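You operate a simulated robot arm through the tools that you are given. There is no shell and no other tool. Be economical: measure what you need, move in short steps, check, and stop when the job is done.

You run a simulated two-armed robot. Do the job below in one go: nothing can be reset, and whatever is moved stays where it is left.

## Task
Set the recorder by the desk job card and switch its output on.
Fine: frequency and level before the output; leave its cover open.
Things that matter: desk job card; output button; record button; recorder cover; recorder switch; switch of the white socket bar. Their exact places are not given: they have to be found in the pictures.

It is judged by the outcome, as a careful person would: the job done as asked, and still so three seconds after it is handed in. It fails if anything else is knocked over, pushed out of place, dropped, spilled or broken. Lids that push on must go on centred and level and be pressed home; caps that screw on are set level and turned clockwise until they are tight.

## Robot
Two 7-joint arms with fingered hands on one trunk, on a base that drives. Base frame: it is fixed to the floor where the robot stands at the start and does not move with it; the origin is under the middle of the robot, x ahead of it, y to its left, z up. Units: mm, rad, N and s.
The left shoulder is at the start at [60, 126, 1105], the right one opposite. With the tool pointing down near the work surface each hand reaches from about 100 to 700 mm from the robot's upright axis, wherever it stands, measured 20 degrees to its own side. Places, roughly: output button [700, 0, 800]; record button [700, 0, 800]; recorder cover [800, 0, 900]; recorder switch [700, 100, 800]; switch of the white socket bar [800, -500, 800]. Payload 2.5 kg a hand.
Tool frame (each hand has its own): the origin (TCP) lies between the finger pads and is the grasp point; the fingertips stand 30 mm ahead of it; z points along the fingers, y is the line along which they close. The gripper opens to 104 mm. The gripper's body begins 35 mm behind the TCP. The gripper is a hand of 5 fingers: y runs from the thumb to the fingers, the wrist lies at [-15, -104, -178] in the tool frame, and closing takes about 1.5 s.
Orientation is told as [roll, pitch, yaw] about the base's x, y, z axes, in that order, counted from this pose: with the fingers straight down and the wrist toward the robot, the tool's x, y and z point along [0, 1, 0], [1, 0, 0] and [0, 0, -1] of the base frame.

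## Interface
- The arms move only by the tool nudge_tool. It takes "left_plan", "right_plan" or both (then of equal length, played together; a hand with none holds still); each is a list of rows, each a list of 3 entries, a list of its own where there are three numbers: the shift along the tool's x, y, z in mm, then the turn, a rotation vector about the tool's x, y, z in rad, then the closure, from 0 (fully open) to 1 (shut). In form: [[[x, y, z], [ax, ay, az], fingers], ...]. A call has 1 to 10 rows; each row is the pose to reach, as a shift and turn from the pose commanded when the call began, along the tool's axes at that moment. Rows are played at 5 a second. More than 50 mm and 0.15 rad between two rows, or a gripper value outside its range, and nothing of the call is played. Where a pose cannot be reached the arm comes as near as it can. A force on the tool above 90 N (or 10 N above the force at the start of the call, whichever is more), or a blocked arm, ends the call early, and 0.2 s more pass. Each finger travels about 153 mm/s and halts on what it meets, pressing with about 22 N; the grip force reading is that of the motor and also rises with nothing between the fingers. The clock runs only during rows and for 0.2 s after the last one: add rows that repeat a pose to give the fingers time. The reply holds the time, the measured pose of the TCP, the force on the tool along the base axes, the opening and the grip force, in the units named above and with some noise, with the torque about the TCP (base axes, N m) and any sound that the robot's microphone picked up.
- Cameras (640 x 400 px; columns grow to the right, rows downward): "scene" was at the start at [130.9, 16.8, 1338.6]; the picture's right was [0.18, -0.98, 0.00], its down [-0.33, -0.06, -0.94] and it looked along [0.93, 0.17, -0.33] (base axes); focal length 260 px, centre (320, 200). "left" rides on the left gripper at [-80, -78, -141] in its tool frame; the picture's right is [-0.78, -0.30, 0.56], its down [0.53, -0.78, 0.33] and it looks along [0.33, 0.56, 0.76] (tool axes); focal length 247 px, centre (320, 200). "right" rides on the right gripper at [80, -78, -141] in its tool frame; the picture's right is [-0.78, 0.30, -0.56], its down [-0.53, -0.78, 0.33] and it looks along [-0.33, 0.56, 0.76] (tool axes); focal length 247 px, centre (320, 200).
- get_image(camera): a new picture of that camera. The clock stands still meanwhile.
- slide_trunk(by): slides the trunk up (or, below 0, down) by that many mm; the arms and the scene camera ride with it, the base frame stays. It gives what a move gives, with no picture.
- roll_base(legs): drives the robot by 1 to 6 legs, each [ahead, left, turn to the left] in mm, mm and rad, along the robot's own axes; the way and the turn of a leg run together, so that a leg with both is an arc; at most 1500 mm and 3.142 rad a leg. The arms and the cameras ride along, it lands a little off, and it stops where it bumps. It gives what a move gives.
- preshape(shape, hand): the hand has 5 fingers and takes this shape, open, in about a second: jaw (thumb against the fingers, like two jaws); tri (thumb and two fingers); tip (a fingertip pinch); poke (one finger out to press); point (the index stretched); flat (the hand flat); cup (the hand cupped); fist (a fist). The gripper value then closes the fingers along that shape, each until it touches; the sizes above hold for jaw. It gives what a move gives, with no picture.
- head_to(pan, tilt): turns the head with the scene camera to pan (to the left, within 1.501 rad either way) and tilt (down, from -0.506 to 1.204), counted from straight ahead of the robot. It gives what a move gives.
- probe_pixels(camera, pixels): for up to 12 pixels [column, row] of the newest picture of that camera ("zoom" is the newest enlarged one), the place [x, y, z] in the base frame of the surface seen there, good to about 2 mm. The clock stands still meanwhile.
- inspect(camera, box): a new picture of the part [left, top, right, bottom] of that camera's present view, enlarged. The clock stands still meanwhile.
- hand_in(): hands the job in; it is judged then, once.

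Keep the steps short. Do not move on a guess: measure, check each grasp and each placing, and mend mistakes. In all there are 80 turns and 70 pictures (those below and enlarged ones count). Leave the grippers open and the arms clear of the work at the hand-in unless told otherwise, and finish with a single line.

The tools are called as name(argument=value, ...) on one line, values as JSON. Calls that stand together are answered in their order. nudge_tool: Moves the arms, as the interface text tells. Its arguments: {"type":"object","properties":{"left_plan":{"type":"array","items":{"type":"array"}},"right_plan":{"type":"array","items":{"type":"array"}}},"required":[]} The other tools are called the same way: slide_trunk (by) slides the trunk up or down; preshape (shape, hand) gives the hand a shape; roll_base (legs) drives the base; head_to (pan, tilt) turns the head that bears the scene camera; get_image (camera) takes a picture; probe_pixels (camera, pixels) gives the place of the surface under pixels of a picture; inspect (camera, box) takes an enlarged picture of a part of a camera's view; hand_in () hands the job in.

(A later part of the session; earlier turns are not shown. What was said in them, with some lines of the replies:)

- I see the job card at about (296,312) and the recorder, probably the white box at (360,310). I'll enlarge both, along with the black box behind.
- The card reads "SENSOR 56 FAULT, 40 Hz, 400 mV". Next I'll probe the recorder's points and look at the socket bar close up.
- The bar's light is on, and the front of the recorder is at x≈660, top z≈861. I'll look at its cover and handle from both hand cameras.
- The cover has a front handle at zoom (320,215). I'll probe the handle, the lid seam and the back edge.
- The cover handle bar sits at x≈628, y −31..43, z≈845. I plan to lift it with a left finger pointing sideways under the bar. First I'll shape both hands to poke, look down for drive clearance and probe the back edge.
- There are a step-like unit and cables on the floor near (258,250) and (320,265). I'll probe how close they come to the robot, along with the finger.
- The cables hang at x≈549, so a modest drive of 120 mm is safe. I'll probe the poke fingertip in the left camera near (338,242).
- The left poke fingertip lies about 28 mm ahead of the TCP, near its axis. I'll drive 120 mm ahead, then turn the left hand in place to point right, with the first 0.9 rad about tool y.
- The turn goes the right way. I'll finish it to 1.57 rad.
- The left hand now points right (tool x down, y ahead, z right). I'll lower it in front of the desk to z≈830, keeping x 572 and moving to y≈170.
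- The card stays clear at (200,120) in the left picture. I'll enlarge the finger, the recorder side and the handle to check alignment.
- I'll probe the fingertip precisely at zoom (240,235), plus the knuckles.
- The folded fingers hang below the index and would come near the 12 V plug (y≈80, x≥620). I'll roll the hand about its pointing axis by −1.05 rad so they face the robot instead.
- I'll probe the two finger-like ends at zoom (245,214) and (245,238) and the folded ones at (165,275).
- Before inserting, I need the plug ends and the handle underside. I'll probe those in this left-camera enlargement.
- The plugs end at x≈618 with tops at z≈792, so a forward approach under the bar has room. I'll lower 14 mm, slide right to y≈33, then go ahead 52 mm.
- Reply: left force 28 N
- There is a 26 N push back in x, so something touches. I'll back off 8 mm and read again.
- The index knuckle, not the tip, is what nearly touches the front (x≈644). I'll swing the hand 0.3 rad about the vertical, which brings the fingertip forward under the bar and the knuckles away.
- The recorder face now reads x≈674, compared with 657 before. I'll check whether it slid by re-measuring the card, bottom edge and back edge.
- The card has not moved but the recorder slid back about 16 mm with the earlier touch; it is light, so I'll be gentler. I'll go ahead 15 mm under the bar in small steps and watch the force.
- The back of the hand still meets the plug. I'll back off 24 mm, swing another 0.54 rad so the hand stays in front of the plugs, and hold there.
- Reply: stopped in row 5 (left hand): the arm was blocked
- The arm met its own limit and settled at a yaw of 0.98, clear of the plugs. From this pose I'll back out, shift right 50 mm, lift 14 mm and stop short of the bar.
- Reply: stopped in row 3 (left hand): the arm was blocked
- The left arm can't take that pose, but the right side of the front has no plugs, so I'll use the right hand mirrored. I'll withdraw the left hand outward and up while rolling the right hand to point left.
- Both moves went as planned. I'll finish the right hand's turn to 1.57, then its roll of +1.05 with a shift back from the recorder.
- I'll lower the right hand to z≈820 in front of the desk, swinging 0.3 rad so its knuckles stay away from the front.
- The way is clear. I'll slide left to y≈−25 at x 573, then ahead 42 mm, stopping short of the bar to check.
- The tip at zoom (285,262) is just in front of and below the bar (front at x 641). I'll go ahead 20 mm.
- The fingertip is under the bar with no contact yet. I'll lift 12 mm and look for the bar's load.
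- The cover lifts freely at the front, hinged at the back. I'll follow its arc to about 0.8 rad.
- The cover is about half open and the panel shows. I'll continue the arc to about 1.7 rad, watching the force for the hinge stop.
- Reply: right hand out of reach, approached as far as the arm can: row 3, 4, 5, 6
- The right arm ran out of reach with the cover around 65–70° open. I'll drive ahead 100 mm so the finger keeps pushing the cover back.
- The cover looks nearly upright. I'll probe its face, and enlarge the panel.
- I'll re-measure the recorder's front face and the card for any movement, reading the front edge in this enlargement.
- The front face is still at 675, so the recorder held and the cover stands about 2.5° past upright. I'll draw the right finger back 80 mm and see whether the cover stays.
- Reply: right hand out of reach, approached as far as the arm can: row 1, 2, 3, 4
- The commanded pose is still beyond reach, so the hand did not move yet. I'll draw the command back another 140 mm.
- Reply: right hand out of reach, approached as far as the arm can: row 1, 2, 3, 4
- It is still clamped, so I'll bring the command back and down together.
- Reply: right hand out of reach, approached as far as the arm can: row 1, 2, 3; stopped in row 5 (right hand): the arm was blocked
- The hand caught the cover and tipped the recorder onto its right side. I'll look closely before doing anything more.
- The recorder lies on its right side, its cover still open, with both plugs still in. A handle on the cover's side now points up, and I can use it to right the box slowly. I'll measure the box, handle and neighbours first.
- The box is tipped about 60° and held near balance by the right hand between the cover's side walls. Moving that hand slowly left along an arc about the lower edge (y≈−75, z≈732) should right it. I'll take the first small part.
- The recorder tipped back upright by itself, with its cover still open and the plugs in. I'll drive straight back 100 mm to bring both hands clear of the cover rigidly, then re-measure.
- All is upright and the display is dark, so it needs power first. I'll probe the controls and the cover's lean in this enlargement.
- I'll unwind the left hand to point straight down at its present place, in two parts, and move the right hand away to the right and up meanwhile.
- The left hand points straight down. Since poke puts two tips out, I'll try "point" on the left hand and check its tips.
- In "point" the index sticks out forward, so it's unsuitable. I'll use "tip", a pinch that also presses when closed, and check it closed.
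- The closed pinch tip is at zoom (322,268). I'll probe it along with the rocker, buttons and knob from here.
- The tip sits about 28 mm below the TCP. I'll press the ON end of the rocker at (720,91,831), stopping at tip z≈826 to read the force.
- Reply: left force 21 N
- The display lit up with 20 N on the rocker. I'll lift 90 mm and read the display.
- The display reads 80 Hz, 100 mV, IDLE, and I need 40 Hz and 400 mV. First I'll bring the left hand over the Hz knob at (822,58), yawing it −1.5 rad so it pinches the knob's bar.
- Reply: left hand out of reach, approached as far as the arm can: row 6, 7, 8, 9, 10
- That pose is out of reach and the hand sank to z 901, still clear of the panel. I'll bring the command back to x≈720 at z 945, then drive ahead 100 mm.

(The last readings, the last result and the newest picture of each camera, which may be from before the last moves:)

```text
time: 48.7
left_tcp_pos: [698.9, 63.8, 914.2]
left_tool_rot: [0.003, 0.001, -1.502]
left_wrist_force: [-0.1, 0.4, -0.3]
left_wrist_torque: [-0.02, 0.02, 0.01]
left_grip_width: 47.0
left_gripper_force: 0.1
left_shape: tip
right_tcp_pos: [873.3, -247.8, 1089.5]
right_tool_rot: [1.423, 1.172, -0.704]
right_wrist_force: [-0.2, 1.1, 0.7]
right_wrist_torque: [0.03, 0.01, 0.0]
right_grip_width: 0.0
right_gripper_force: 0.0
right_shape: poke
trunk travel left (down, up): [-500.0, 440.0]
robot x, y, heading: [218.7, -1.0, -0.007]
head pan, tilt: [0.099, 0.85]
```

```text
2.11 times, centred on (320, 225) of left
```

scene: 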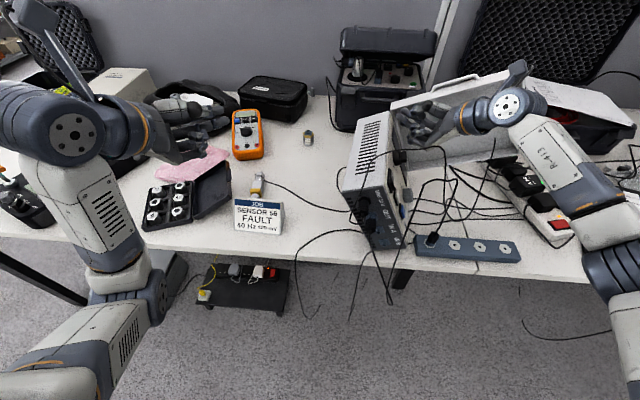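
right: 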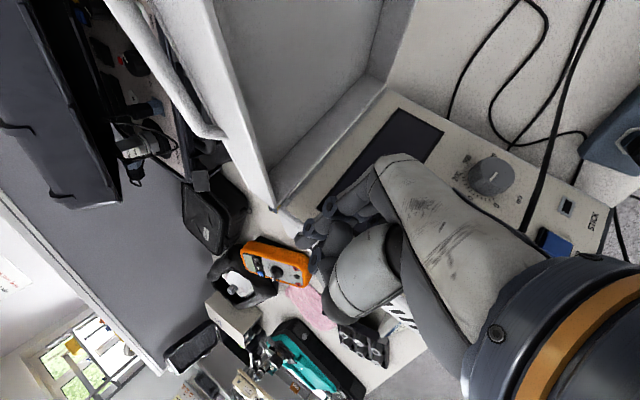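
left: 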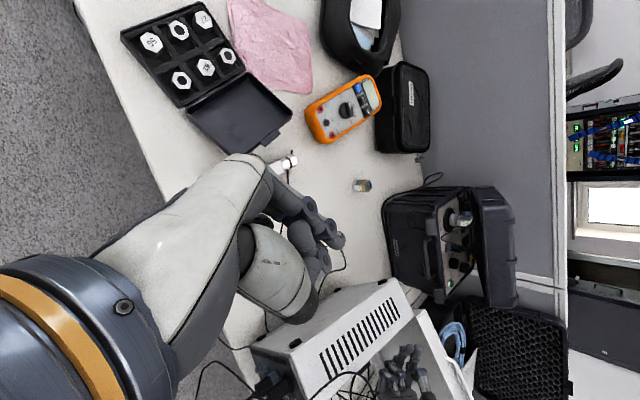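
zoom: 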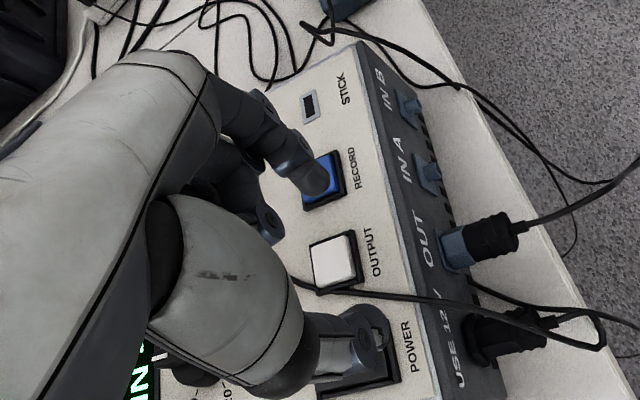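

The command now matches the measured pose (699,64,914). I'll drive 40 mm more for reach, then move 83 mm ahead over the Hz knob at this height.

roll_base(legs=[[40, 0, 0]])

nudge_tool(left_plan=[[[28, 4, 0], [0, 0, 0.05], 0.55], [[56, 8, 0], [0, 0, 0.1], 0.55], [[82.4, 11.7, 0], [0, 0, 0.15], 0.55], [[82.4, 11.7, 0], [0, 0, 0.15], 0.55]])

inspect(camera="left", box=[200, 130, 440, 320])

inspect(camera="scene", box=[290, 120, 390, 230])

```text
time: 49.5
left_tcp_pos: [738.6, 64.8, 914.2]
left_tool_rot: [0.001, 0.001, -1.504]
left_wrist_force: [0.7, 0.5, 0.4]
left_wrist_torque: [0.01, 0.0, -0.05]
left_grip_width: 46.9
left_gripper_force: 0.0
left_shape: tip
right_tcp_pos: [913.6, -246.5, 1089.5]
right_tool_rot: [1.423, 1.172, -0.701]
right_wrist_force: [-0.2, -0.2, 0.2]
right_wrist_torque: [-0.03, 0.01, -0.01]
right_grip_width: 0.0
right_gripper_force: 0.1
right_shape: poke
trunk travel left (down, up): [-500.0, 440.0]
robot x, y, heading: [255.6, -1.7, -0.001]
head pan, tilt: [0.099, 0.85]
```

```text
time: 50.5
left_tcp_pos: [822.2, 57.6, 914.9]
left_tool_rot: [0.006, 0.003, -1.652]
left_wrist_force: [0.1, -1.2, -1.0]
left_wrist_torque: [-0.01, 0.03, -0.04]
left_grip_width: 47.0
left_gripper_force: 0.2
left_shape: tip
right_tcp_pos: [914.1, -247.5, 1090.7]
right_tool_rot: [1.424, 1.172, -0.701]
right_wrist_force: [-0.6, 0.2, 0.3]
right_wrist_torque: [0.0, 0.02, -0.01]
right_grip_width: 0.0
right_gripper_force: 0.1
right_shape: poke
trunk travel left (down, up): [-500.0, 440.0]
robot x, y, heading: [259.1, -1.3, -0.009]
head pan, tilt: [0.099, 0.85]
```

```text
2.11 times, centred on (320, 225) of left
```

zoom: 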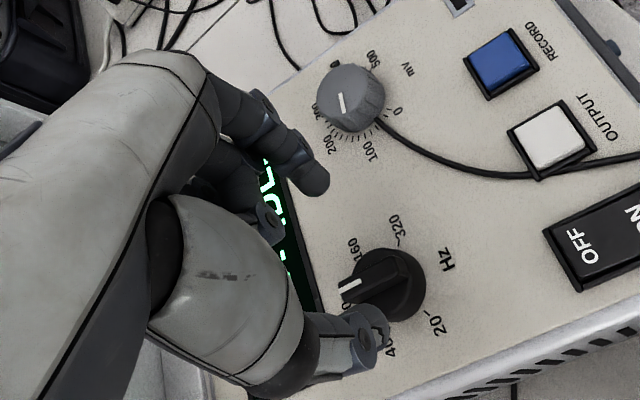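

```text
3.64 times, centred on (340, 175) of scene
```

zoom: 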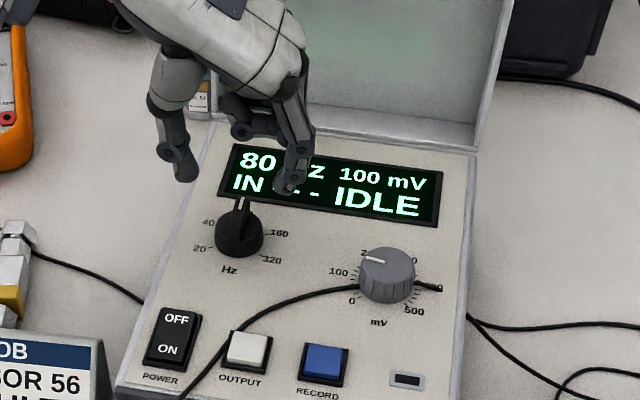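

I'll probe both knobs exactly in the scene enlargement before descending.

probe_pixels(camera="zoom", pixels=[[240, 222], [242, 202], [217, 232], [262, 232], [239, 245], [238, 255], [388, 258], [361, 262], [414, 262], [388, 250], [388, 285], [375, 262]])

```text
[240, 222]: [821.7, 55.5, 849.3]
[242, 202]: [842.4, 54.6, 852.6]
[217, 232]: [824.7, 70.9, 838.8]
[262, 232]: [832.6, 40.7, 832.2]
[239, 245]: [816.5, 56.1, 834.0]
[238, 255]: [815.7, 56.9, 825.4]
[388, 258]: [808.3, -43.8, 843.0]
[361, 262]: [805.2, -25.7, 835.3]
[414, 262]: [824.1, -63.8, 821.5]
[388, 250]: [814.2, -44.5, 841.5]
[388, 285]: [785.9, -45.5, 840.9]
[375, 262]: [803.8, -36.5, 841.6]
```

The Hz knob is centred at (831,56) with its bar top at 851, and the mV knob at (806,−45) with its top at 842. I'll align over the Hz knob, descend to TCP z≈867 and close on the bar.

nudge_tool(left_plan=[[[11.3, 3.1, 15], [0, 0, 0], 0.55], [[11.3, 3.1, 32], [0, 0, 0], 0.55], [[11.3, 3.1, 48], [0, 0, 0], 0.55], [[11.3, 3.1, 48], [0, 0, 0], 0.8], [[11.3, 3.1, 48], [0, 0, 0], 1], [[11.3, 3.1, 48], [0, 0, 0], 1], [[11.3, 3.1, 48], [0, 0, 0], 1]])

inspect(camera="left", box=[240, 150, 400, 290])

```text
time: 52.1
left_tcp_pos: [822.4, 53.8, 865.3]
left_tool_rot: [0.003, 0.001, -1.654]
left_wrist_force: [0.1, 0.5, 1.6]
left_wrist_torque: [0.08, -0.03, 0.05]
left_grip_width: 11.2
left_gripper_force: 22.2
left_shape: tip
left hand out of reach, approached as far as the arm can: row 1, 2, 3, 4, 5, 6, 7
right_tcp_pos: [914.3, -246.9, 1090.7]
right_tool_rot: [1.424, 1.171, -0.702]
right_wrist_force: [-0.2, -0.1, -0.4]
right_wrist_torque: [-0.02, -0.01, 0.03]
right_grip_width: 0.1
right_gripper_force: 0.1
right_shape: poke
trunk travel left (down, up): [-500.0, 440.0]
robot x, y, heading: [259.3, -2.5, -0.001]
head pan, tilt: [0.099, 0.85]
```

```text
2.86 times, centred on (320, 220) of left
```

zoom: 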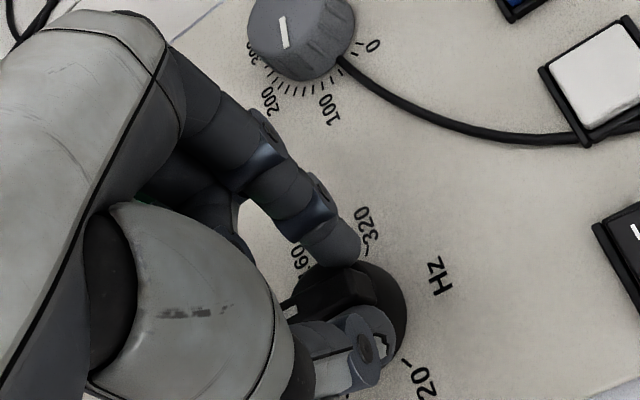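

The pinch holds the Hz bar (11 mm) about 10 mm ahead of its centre. I'll turn it 1.0 rad anticlockwise towards 40, arcing about the knob's centre.

nudge_tool(left_plan=[[[0.2, 1.4, 0], [0, 0, -0.14], 1], [[0.6, 2.7, 0], [0, 0, -0.28], 1], [[1.1, 4, 0], [0, 0, -0.42], 1], [[1.9, 5.2, 0], [0, 0, -0.56], 1], [[2.9, 6.3, 0], [0, 0, -0.7], 1], [[3.9, 7.1, 0], [0, 0, -0.84], 1], [[5.2, 8, 0], [0, 0, -0.98], 1], [[5.6, 8.2, 0], [0, 0, -1.03], 1], [[5.6, 8.2, 0], [0, 0, -1.03], 1]])

inspect(camera="scene", box=[290, 120, 390, 230])

```text
time: 54.1
left_tcp_pos: [828.2, 45.5, 866.7]
left_tool_rot: [0.005, -0.001, -0.622]
left_wrist_force: [-0.2, -7.1, -0.5]
left_wrist_torque: [-0.28, -0.02, -0.06]
left_grip_width: 9.2
left_gripper_force: 22.0
left_shape: tip
right_tcp_pos: [914.0, -246.6, 1090.6]
right_tool_rot: [1.424, 1.171, -0.701]
right_wrist_force: [0.5, -0.6, 0.3]
right_wrist_torque: [0.03, 0.02, 0.01]
right_grip_width: 0.1
right_gripper_force: 0.0
right_shape: poke
trunk travel left (down, up): [-500.0, 440.0]
robot x, y, heading: [260.7, 0.1, -0.0]
head pan, tilt: [0.099, 0.85]
```

```text
3.64 times, centred on (340, 175) of scene
```

zoom: 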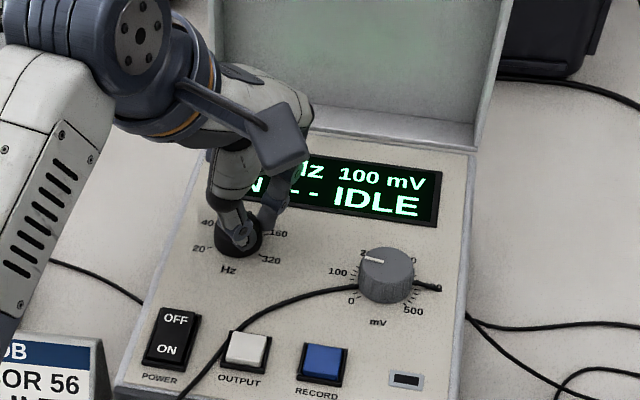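

The turn went through with light force. I'll release, rise 60 mm, and go over the mV knob with yaw +0.6 ready for its clockwise turn, then read the display.

nudge_tool(left_plan=[[[0, 0, 0], [0, 0, 0], 0.5], [[0, 0, -30], [0, 0, 0], 0.45], [[0, 0, -60], [0, 0, -0.15], 0.45], [[-14, 6, -60], [0, 0, -0.3], 0.45], [[-28, 12, -60], [0, 0, -0.45], 0.45], [[-42, 18, -60], [0, 0, -0.6], 0.45], [[-56, 24, -60], [0, 0, -0.75], 0.45], [[-70, 29, -60], [0, 0, -0.9], 0.45], [[-83, 35, -60], [0, 0, -1.05], 0.45], [[-83, 35, -60], [0, 0, -1.2], 0.45]])

inspect(camera="scene", box=[290, 120, 390, 230])

```text
time: 56.3
left_tcp_pos: [811.3, -34.9, 924.5]
left_tool_rot: [0.009, -0.012, 0.593]
left_wrist_force: [-0.1, -0.1, -0.5]
left_wrist_torque: [0.02, 0.01, 0.02]
left_grip_width: 56.7
left_gripper_force: 0.0
left_shape: tip
right_tcp_pos: [913.3, -246.9, 1090.7]
right_tool_rot: [1.424, 1.172, -0.7]
right_wrist_force: [-0.3, -0.1, -0.6]
right_wrist_torque: [-0.02, -0.04, 0.01]
right_grip_width: 0.3
right_gripper_force: 0.1
right_shape: poke
trunk travel left (down, up): [-500.0, 440.0]
robot x, y, heading: [257.3, -0.6, -0.004]
head pan, tilt: [0.099, 0.85]
```

```text
3.64 times, centred on (340, 175) of scene
```

zoom: 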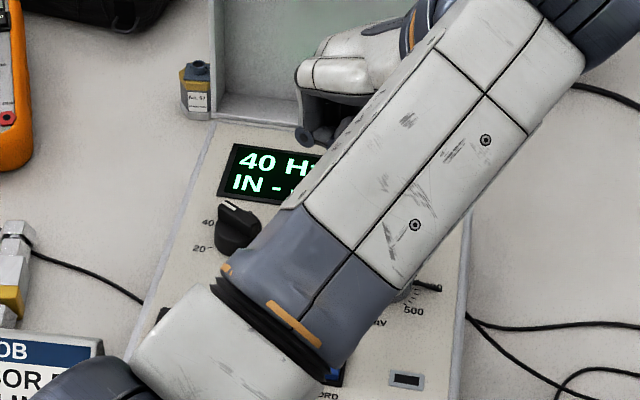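

The display shows 40 Hz. Now I'll centre over the mV knob (806,−45), descend to TCP z≈858 and close on it.

nudge_tool(left_plan=[[[-3, -8.1, 20], [0, 0, 0], 0.45], [[-3, -8.1, 45], [0, 0, 0], 0.45], [[-3, -8.1, 66], [0, 0, 0], 0.45], [[-3, -8.1, 66], [0, 0, 0], 0.7], [[-3, -8.1, 66], [0, 0, 0], 0.85], [[-3, -8.1, 66], [0, 0, 0], 0.85]])

inspect(camera="left", box=[240, 150, 400, 290])

```text
time: 57.7
left_tcp_pos: [818.1, -23.0, 872.3]
left_tool_rot: [0.0, -0.048, 0.615]
left_wrist_force: [-4.1, -3.9, 28.9]
left_wrist_torque: [-0.42, 0.34, -0.04]
left_grip_width: 17.9
left_gripper_force: 0.0
left_shape: tip
right_tcp_pos: [910.6, -247.9, 1092.9]
right_tool_rot: [1.43, 1.167, -0.697]
right_wrist_force: [0.3, 0.3, 0.7]
right_wrist_torque: [0.01, 0.01, -0.01]
right_grip_width: 0.3
right_gripper_force: 0.1
right_shape: poke
trunk travel left (down, up): [-500.0, 440.0]
robot x, y, heading: [256.6, 0.7, -0.002]
head pan, tilt: [0.099, 0.85]
```

```text
2.86 times, centred on (320, 220) of left
```

zoom: 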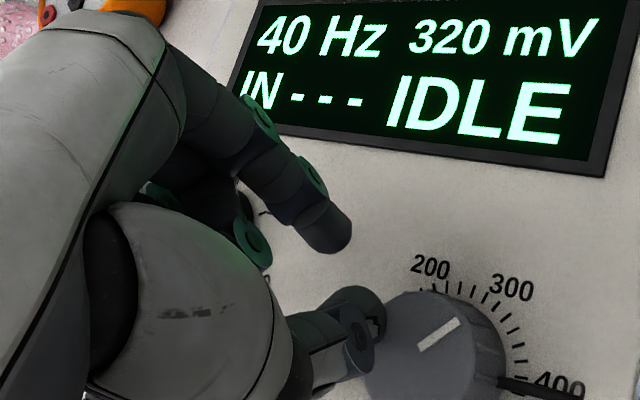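

The thumb brushed the knob to 320 mV, and the arm presses 29 N on something in this yaw. I'll rise at once and turn the wrist to yaw −0.3, where the arm has room.

nudge_tool(left_plan=[[[0, 0, -25], [0, 0, 0], 0.85], [[0, 0, -55], [0, 0, 0.05], 0.85], [[0, 0, -70], [0, 0, 0.2], 0.6], [[0, 0, -70], [0, 0, 0.35], 0.45], [[0, 0, -70], [0, 0, 0.5], 0.45], [[0, 0, -70], [0, 0, 0.65], 0.45], [[0, 0, -70], [0, 0, 0.8], 0.45], [[0, 0, -70], [0, 0, 0.92], 0.45], [[0, 0, -70], [0, 0, 0.92], 0.45]])

inspect(camera="scene", box=[270, 90, 410, 240])

```text
time: 59.7
left_tcp_pos: [803.3, -49.0, 930.2]
left_tool_rot: [0.002, -0.002, -0.346]
left_wrist_force: [0.5, -0.4, 0.2]
left_wrist_torque: [-0.03, 0.0, -0.01]
left_grip_width: 56.7
left_gripper_force: 0.0
left_shape: tip
right_tcp_pos: [913.2, -246.7, 1090.4]
right_tool_rot: [1.423, 1.171, -0.702]
right_wrist_force: [0.7, -1.1, 0.5]
right_wrist_torque: [-0.03, 0.01, -0.02]
right_grip_width: 0.0
right_gripper_force: 0.0
right_shape: poke
trunk travel left (down, up): [-500.0, 440.0]
robot x, y, heading: [257.5, -1.3, 0.0]
head pan, tilt: [0.099, 0.85]
```

```text
2.67 times, centred on (340, 165) of scene
```

zoom: 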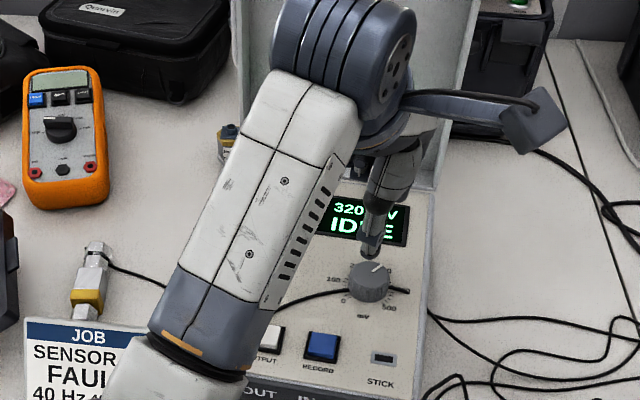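

I'm clear now and the display says 320 mV, IDLE. I'll re-measure the mV knob at zoom (370,280).

probe_pixels(camera="zoom", pixels=[[370, 272], [370, 282], [353, 280], [387, 282], [370, 292], [322, 343], [270, 337], [383, 358], [272, 395], [415, 398]])

```text
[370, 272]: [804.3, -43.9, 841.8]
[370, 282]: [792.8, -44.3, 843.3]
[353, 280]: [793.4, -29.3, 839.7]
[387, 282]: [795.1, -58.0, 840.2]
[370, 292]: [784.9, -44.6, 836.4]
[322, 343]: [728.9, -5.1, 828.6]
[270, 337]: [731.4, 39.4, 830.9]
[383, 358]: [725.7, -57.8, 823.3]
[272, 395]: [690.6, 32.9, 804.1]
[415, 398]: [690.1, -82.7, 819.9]
```

The knob centre is at (804.5,−44). I'll centre the pinch, descend to TCP z≈858 and close on it.

nudge_tool(left_plan=[[[6.9, 1.5, 20], [0, 0, 0], 0.43], [[6.9, 1.5, 50], [0, 0, 0], 0.43], [[6.9, 1.5, 71], [0, 0, 0], 0.43], [[6.9, 1.5, 71], [0, 0, 0], 0.6], [[6.9, 1.5, 71], [0, 0, 0], 0.8], [[6.9, 1.5, 71], [0, 0, 0], 0.8]])

```text
time: 61.1
left_tcp_pos: [806.1, -43.2, 859.9]
left_tool_rot: [0.004, 0.0, -0.344]
left_wrist_force: [-2.3, 2.1, 0.0]
left_wrist_torque: [0.08, 0.04, 0.02]
left_grip_width: 25.2
left_gripper_force: 21.5
left_shape: tip
right_tcp_pos: [913.5, -246.4, 1090.8]
right_tool_rot: [1.424, 1.172, -0.702]
right_wrist_force: [0.6, 0.4, -0.2]
right_wrist_torque: [0.02, 0.0, -0.01]
right_grip_width: 0.3
right_gripper_force: 0.1
right_shape: poke
trunk travel left (down, up): [-500.0, 440.0]
robot x, y, heading: [258.8, -2.6, -0.002]
head pan, tilt: [0.099, 0.85]
```

The pinch grips the knob. I'll turn it clockwise 0.75 rad (80 mV at about 54° per 100 mV), then read the display from the left camera while still gripping.

nudge_tool(left_plan=[[[0, 0, 0], [0, 0, 0.13], 0.8], [[0, 0, 0], [0, 0, 0.26], 0.8], [[0, 0, 0], [0, 0, 0.39], 0.8], [[0, 0, 0], [0, 0, 0.52], 0.8], [[0, 0, 0], [0, 0, 0.65], 0.8], [[0, 0, 0], [0, 0, 0.754], 0.8], [[0, 0, 0], [0, 0, 0.754], 0.8]])

inspect(camera="scene", box=[310, 120, 400, 220])

```text
time: 62.7
left_tcp_pos: [807.2, -43.6, 859.3]
left_tool_rot: [0.004, -0.001, -1.097]
left_wrist_force: [-2.8, -1.6, 1.5]
left_wrist_torque: [-0.04, 0.04, -0.01]
left_grip_width: 25.7
left_gripper_force: 21.9
left_shape: tip
right_tcp_pos: [913.4, -247.6, 1090.5]
right_tool_rot: [1.425, 1.171, -0.7]
right_wrist_force: [-0.1, 0.2, 0.4]
right_wrist_torque: [-0.02, 0.03, 0.0]
right_grip_width: 0.0
right_gripper_force: 0.1
right_shape: poke
trunk travel left (down, up): [-500.0, 440.0]
robot x, y, heading: [260.0, 1.1, -0.005]
head pan, tilt: [0.099, 0.85]
```

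```text
4.00 times, centred on (355, 170) of scene
```

zoom: 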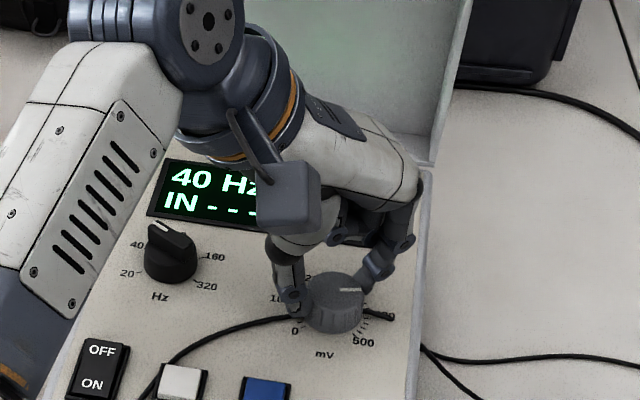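

The pointer looks near 400. I'll release, rise, and return to the earlier spot left of the display so I can read it.

nudge_tool(left_plan=[[[0, 0, 0], [0, 0, 0], 0.45], [[0, 0, -35], [0, 0, 0], 0.43], [[0, 0, -70], [0, 0, -0.137], 0.43], [[-2, -25, -70], [0, 0, -0.274], 0.43], [[-5, -52, -70], [0, 0, -0.411], 0.43], [[-7, -79, -70], [0, 0, -0.548], 0.5], [[-9, -105, -70], [0, 0, -0.685], 0.6], [[-11, -130, -70], [0, 0, -0.822], 0.8], [[-13, -150, -70], [0, 0, -0.959], 1], [[-14.3, -162.5, -70], [0, 0, -1.097], 1]])

inspect(camera="scene", box=[290, 120, 400, 230])

```text
time: 64.9
left_tcp_pos: [719.3, 96.6, 929.4]
left_tool_rot: [0.002, -0.002, 0.004]
left_wrist_force: [0.8, 0.3, -0.5]
left_wrist_torque: [-0.02, 0.05, 0.0]
left_grip_width: 0.0
left_gripper_force: 22.4
left_shape: tip
right_tcp_pos: [913.0, -248.3, 1090.7]
right_tool_rot: [1.424, 1.171, -0.702]
right_wrist_force: [0.8, 0.0, -0.1]
right_wrist_torque: [0.02, -0.01, 0.01]
right_grip_width: 0.0
right_gripper_force: 0.2
right_shape: poke
trunk travel left (down, up): [-500.0, 440.0]
robot x, y, heading: [261.2, 0.1, -0.0]
head pan, tilt: [0.099, 0.85]
```

```text
3.64 times, centred on (345, 175) of scene
```

zoom: 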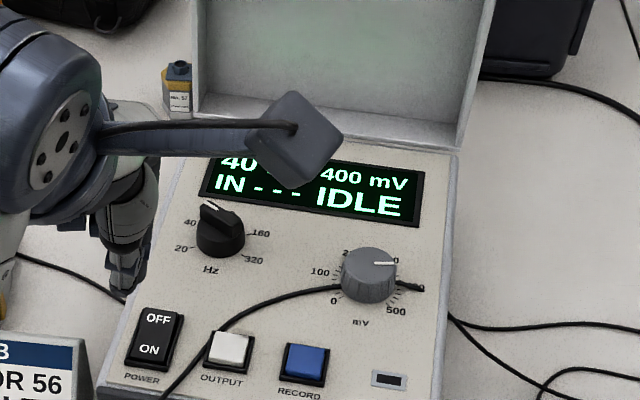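

It reads 40 Hz, 400 mV, IDLE. Next is OUTPUT at zoom (230,347); I'll probe it and the cable beside it.

probe_pixels(camera="zoom", pixels=[[230, 345], [214, 350], [246, 348], [232, 335], [226, 360], [304, 358], [205, 345]])

```text
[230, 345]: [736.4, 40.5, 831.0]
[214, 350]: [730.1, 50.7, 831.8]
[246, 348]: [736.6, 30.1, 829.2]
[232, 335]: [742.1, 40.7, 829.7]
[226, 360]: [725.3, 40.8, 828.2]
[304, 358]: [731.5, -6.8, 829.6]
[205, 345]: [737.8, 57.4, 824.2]
```

I'll press OUTPUT once at (735,40): approach, press to TCP z≈854, hold briefly, then look.

nudge_tool(left_plan=[[[-28, 9, 0], [0, 0, 0], 1], [[-55, 18, 15], [0, 0, 0], 1], [[-55, 18, 45], [0, 0, 0], 1], [[-55, 18, 62], [0, 0, 0], 1], [[-55, 18, 69], [0, 0, 0], 1], [[-55, 18, 73], [0, 0, 0], 1], [[-55, 18, 76], [0, 0, 0], 1], [[-55, 18, 76], [0, 0, 0], 1]])

nudge_tool(left_plan=[[[0, 0, -20], [0, 0, 0], 1], [[0, 0, -60], [0, 0, 0], 1], [[28, -9, -85], [0, 0, 0], 1], [[65, -30, -85], [0, 0, 0], 1], [[100, -60, -85], [0, 0, 0], 0.5], [[100, -60, -85], [0, 0, 0], 0.2]])

inspect(camera="scene", box=[270, 90, 410, 240])

```text
time: 66.7
left_tcp_pos: [738.6, 38.1, 855.1]
left_tool_rot: [0.0, -0.009, 0.0]
left_wrist_force: [1.5, 0.3, 12.9]
left_wrist_torque: [0.02, -0.02, 0.03]
left_grip_width: 0.1
left_gripper_force: 21.7
left_shape: tip
right_tcp_pos: [912.4, -247.0, 1092.6]
right_tool_rot: [1.426, 1.167, -0.699]
right_wrist_force: [0.1, -0.3, -0.5]
right_wrist_torque: [0.0, -0.01, 0.03]
right_grip_width: 0.0
right_gripper_force: 0.1
right_shape: poke
trunk travel left (down, up): [-500.0, 440.0]
robot x, y, heading: [255.3, -1.4, -0.003]
head pan, tilt: [0.099, 0.85]
heard: click
```

```text
time: 68.0
left_tcp_pos: [687.7, 192.8, 934.1]
left_tool_rot: [0.158, -0.015, 0.085]
left_wrist_force: [0.0, 0.4, -0.1]
left_wrist_torque: [-0.01, -0.01, -0.03]
left_grip_width: 59.7
left_gripper_force: 0.1
left_shape: tip
left hand out of reach, approached as far as the arm can: row 5, 6
right_tcp_pos: [913.0, -246.8, 1089.9]
right_tool_rot: [1.424, 1.172, -0.699]
right_wrist_force: [-0.2, -0.1, -0.2]
right_wrist_torque: [-0.01, 0.01, 0.0]
right_grip_width: 0.0
right_gripper_force: 0.0
right_shape: poke
trunk travel left (down, up): [-500.0, 440.0]
robot x, y, heading: [257.2, -1.3, -0.003]
head pan, tilt: [0.099, 0.85]
stopped in row 6 (left hand): the arm was blocked; the commanded pose is now the measured one
```

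```text
2.67 times, centred on (340, 165) of scene
```

zoom: 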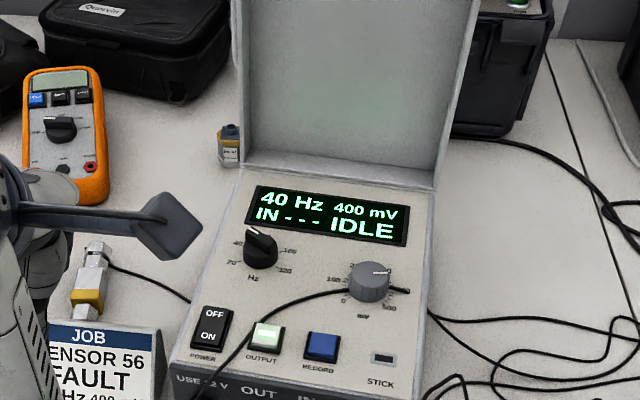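

The OUTPUT button is lit and the display reads 40 Hz, 400 mV, with RECORD idle. I'll drive straight back 200 mm, open both hands and take a last look.

roll_base(legs=[[-200, 0, 0]])

preshape(hand="left", shape="jaw")

preshape(hand="right", shape="jaw")

get_image(camera="scene")

```text
time: 69.6
left_tcp_pos: [487.1, 192.5, 933.1]
left_tool_rot: [0.158, -0.017, 0.086]
left_wrist_force: [0.7, -0.1, -0.9]
left_wrist_torque: [0.01, 0.0, 0.0]
left_grip_width: 83.1
left_gripper_force: 0.1
left_shape: tip
right_tcp_pos: [711.1, -247.5, 1089.3]
right_tool_rot: [1.424, 1.171, -0.703]
right_wrist_force: [0.6, 0.2, 0.2]
right_wrist_torque: [-0.01, -0.04, 0.02]
right_grip_width: 0.1
right_gripper_force: 0.1
right_shape: poke
trunk travel left (down, up): [-500.0, 440.0]
robot x, y, heading: [53.6, 0.7, -0.003]
head pan, tilt: [0.099, 0.85]
```

```text
time: 70.5
left_tcp_pos: [487.2, 194.0, 933.0]
left_tool_rot: [0.158, -0.017, 0.085]
left_wrist_force: [-0.3, 0.3, -0.8]
left_wrist_torque: [-0.03, 0.02, 0.0]
left_grip_width: 104.0
left_gripper_force: 0.1
left_shape: jaw
right_tcp_pos: [711.2, -246.6, 1090.0]
right_tool_rot: [1.422, 1.172, -0.703]
right_wrist_force: [0.0, -0.1, 0.4]
right_wrist_torque: [-0.02, 0.01, 0.02]
right_grip_width: 0.0
right_gripper_force: 0.1
right_shape: poke
trunk travel left (down, up): [-500.0, 440.0]
robot x, y, heading: [56.2, -4.3, -0.003]
head pan, tilt: [0.099, 0.85]
```

```text
time: 71.4
left_tcp_pos: [485.9, 193.7, 932.8]
left_tool_rot: [0.156, -0.018, 0.084]
left_wrist_force: [-0.1, -0.2, 0.7]
left_wrist_torque: [-0.02, -0.01, 0.0]
left_grip_width: 104.0
left_gripper_force: 0.0
left_shape: jaw
right_tcp_pos: [712.3, -248.1, 1090.3]
right_tool_rot: [1.423, 1.173, -0.702]
right_wrist_force: [0.1, 0.5, -0.9]
right_wrist_torque: [0.01, 0.01, -0.05]
right_grip_width: 103.9
right_gripper_force: 0.0
right_shape: jaw
trunk travel left (down, up): [-500.0, 440.0]
robot x, y, heading: [59.9, 0.7, -0.006]
head pan, tilt: [0.099, 0.85]
```

```text
3 pictures are left
```

scene: 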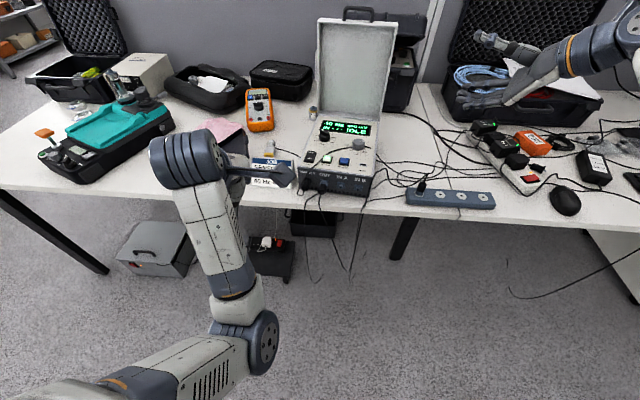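

Everything else stands as before and the cover is open. One last enlargement will confirm the display and the lit button.

inspect(camera="scene", box=[290, 100, 400, 200])

```text
4.00 times, centred on (345, 150) of scene
```

zoom: 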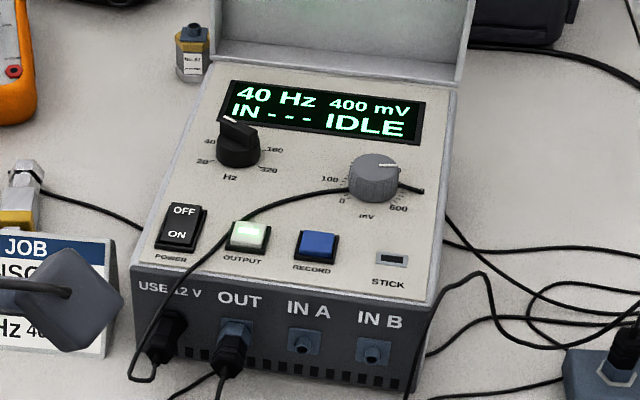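

It shows 40 Hz and 400 mV, OUTPUT is lit, RECORD is untouched, the cover is open and the arms are clear. I'm handing in.

hand_in()

```text
The job is handed in.
```

The recorder is set to 40 Hz and 400 mV as on the desk job card, with its output on and cover open, but while opening the cover I tipped it onto its side; it came back upright with its plugs in, about 30 mm further back and slightly turned.
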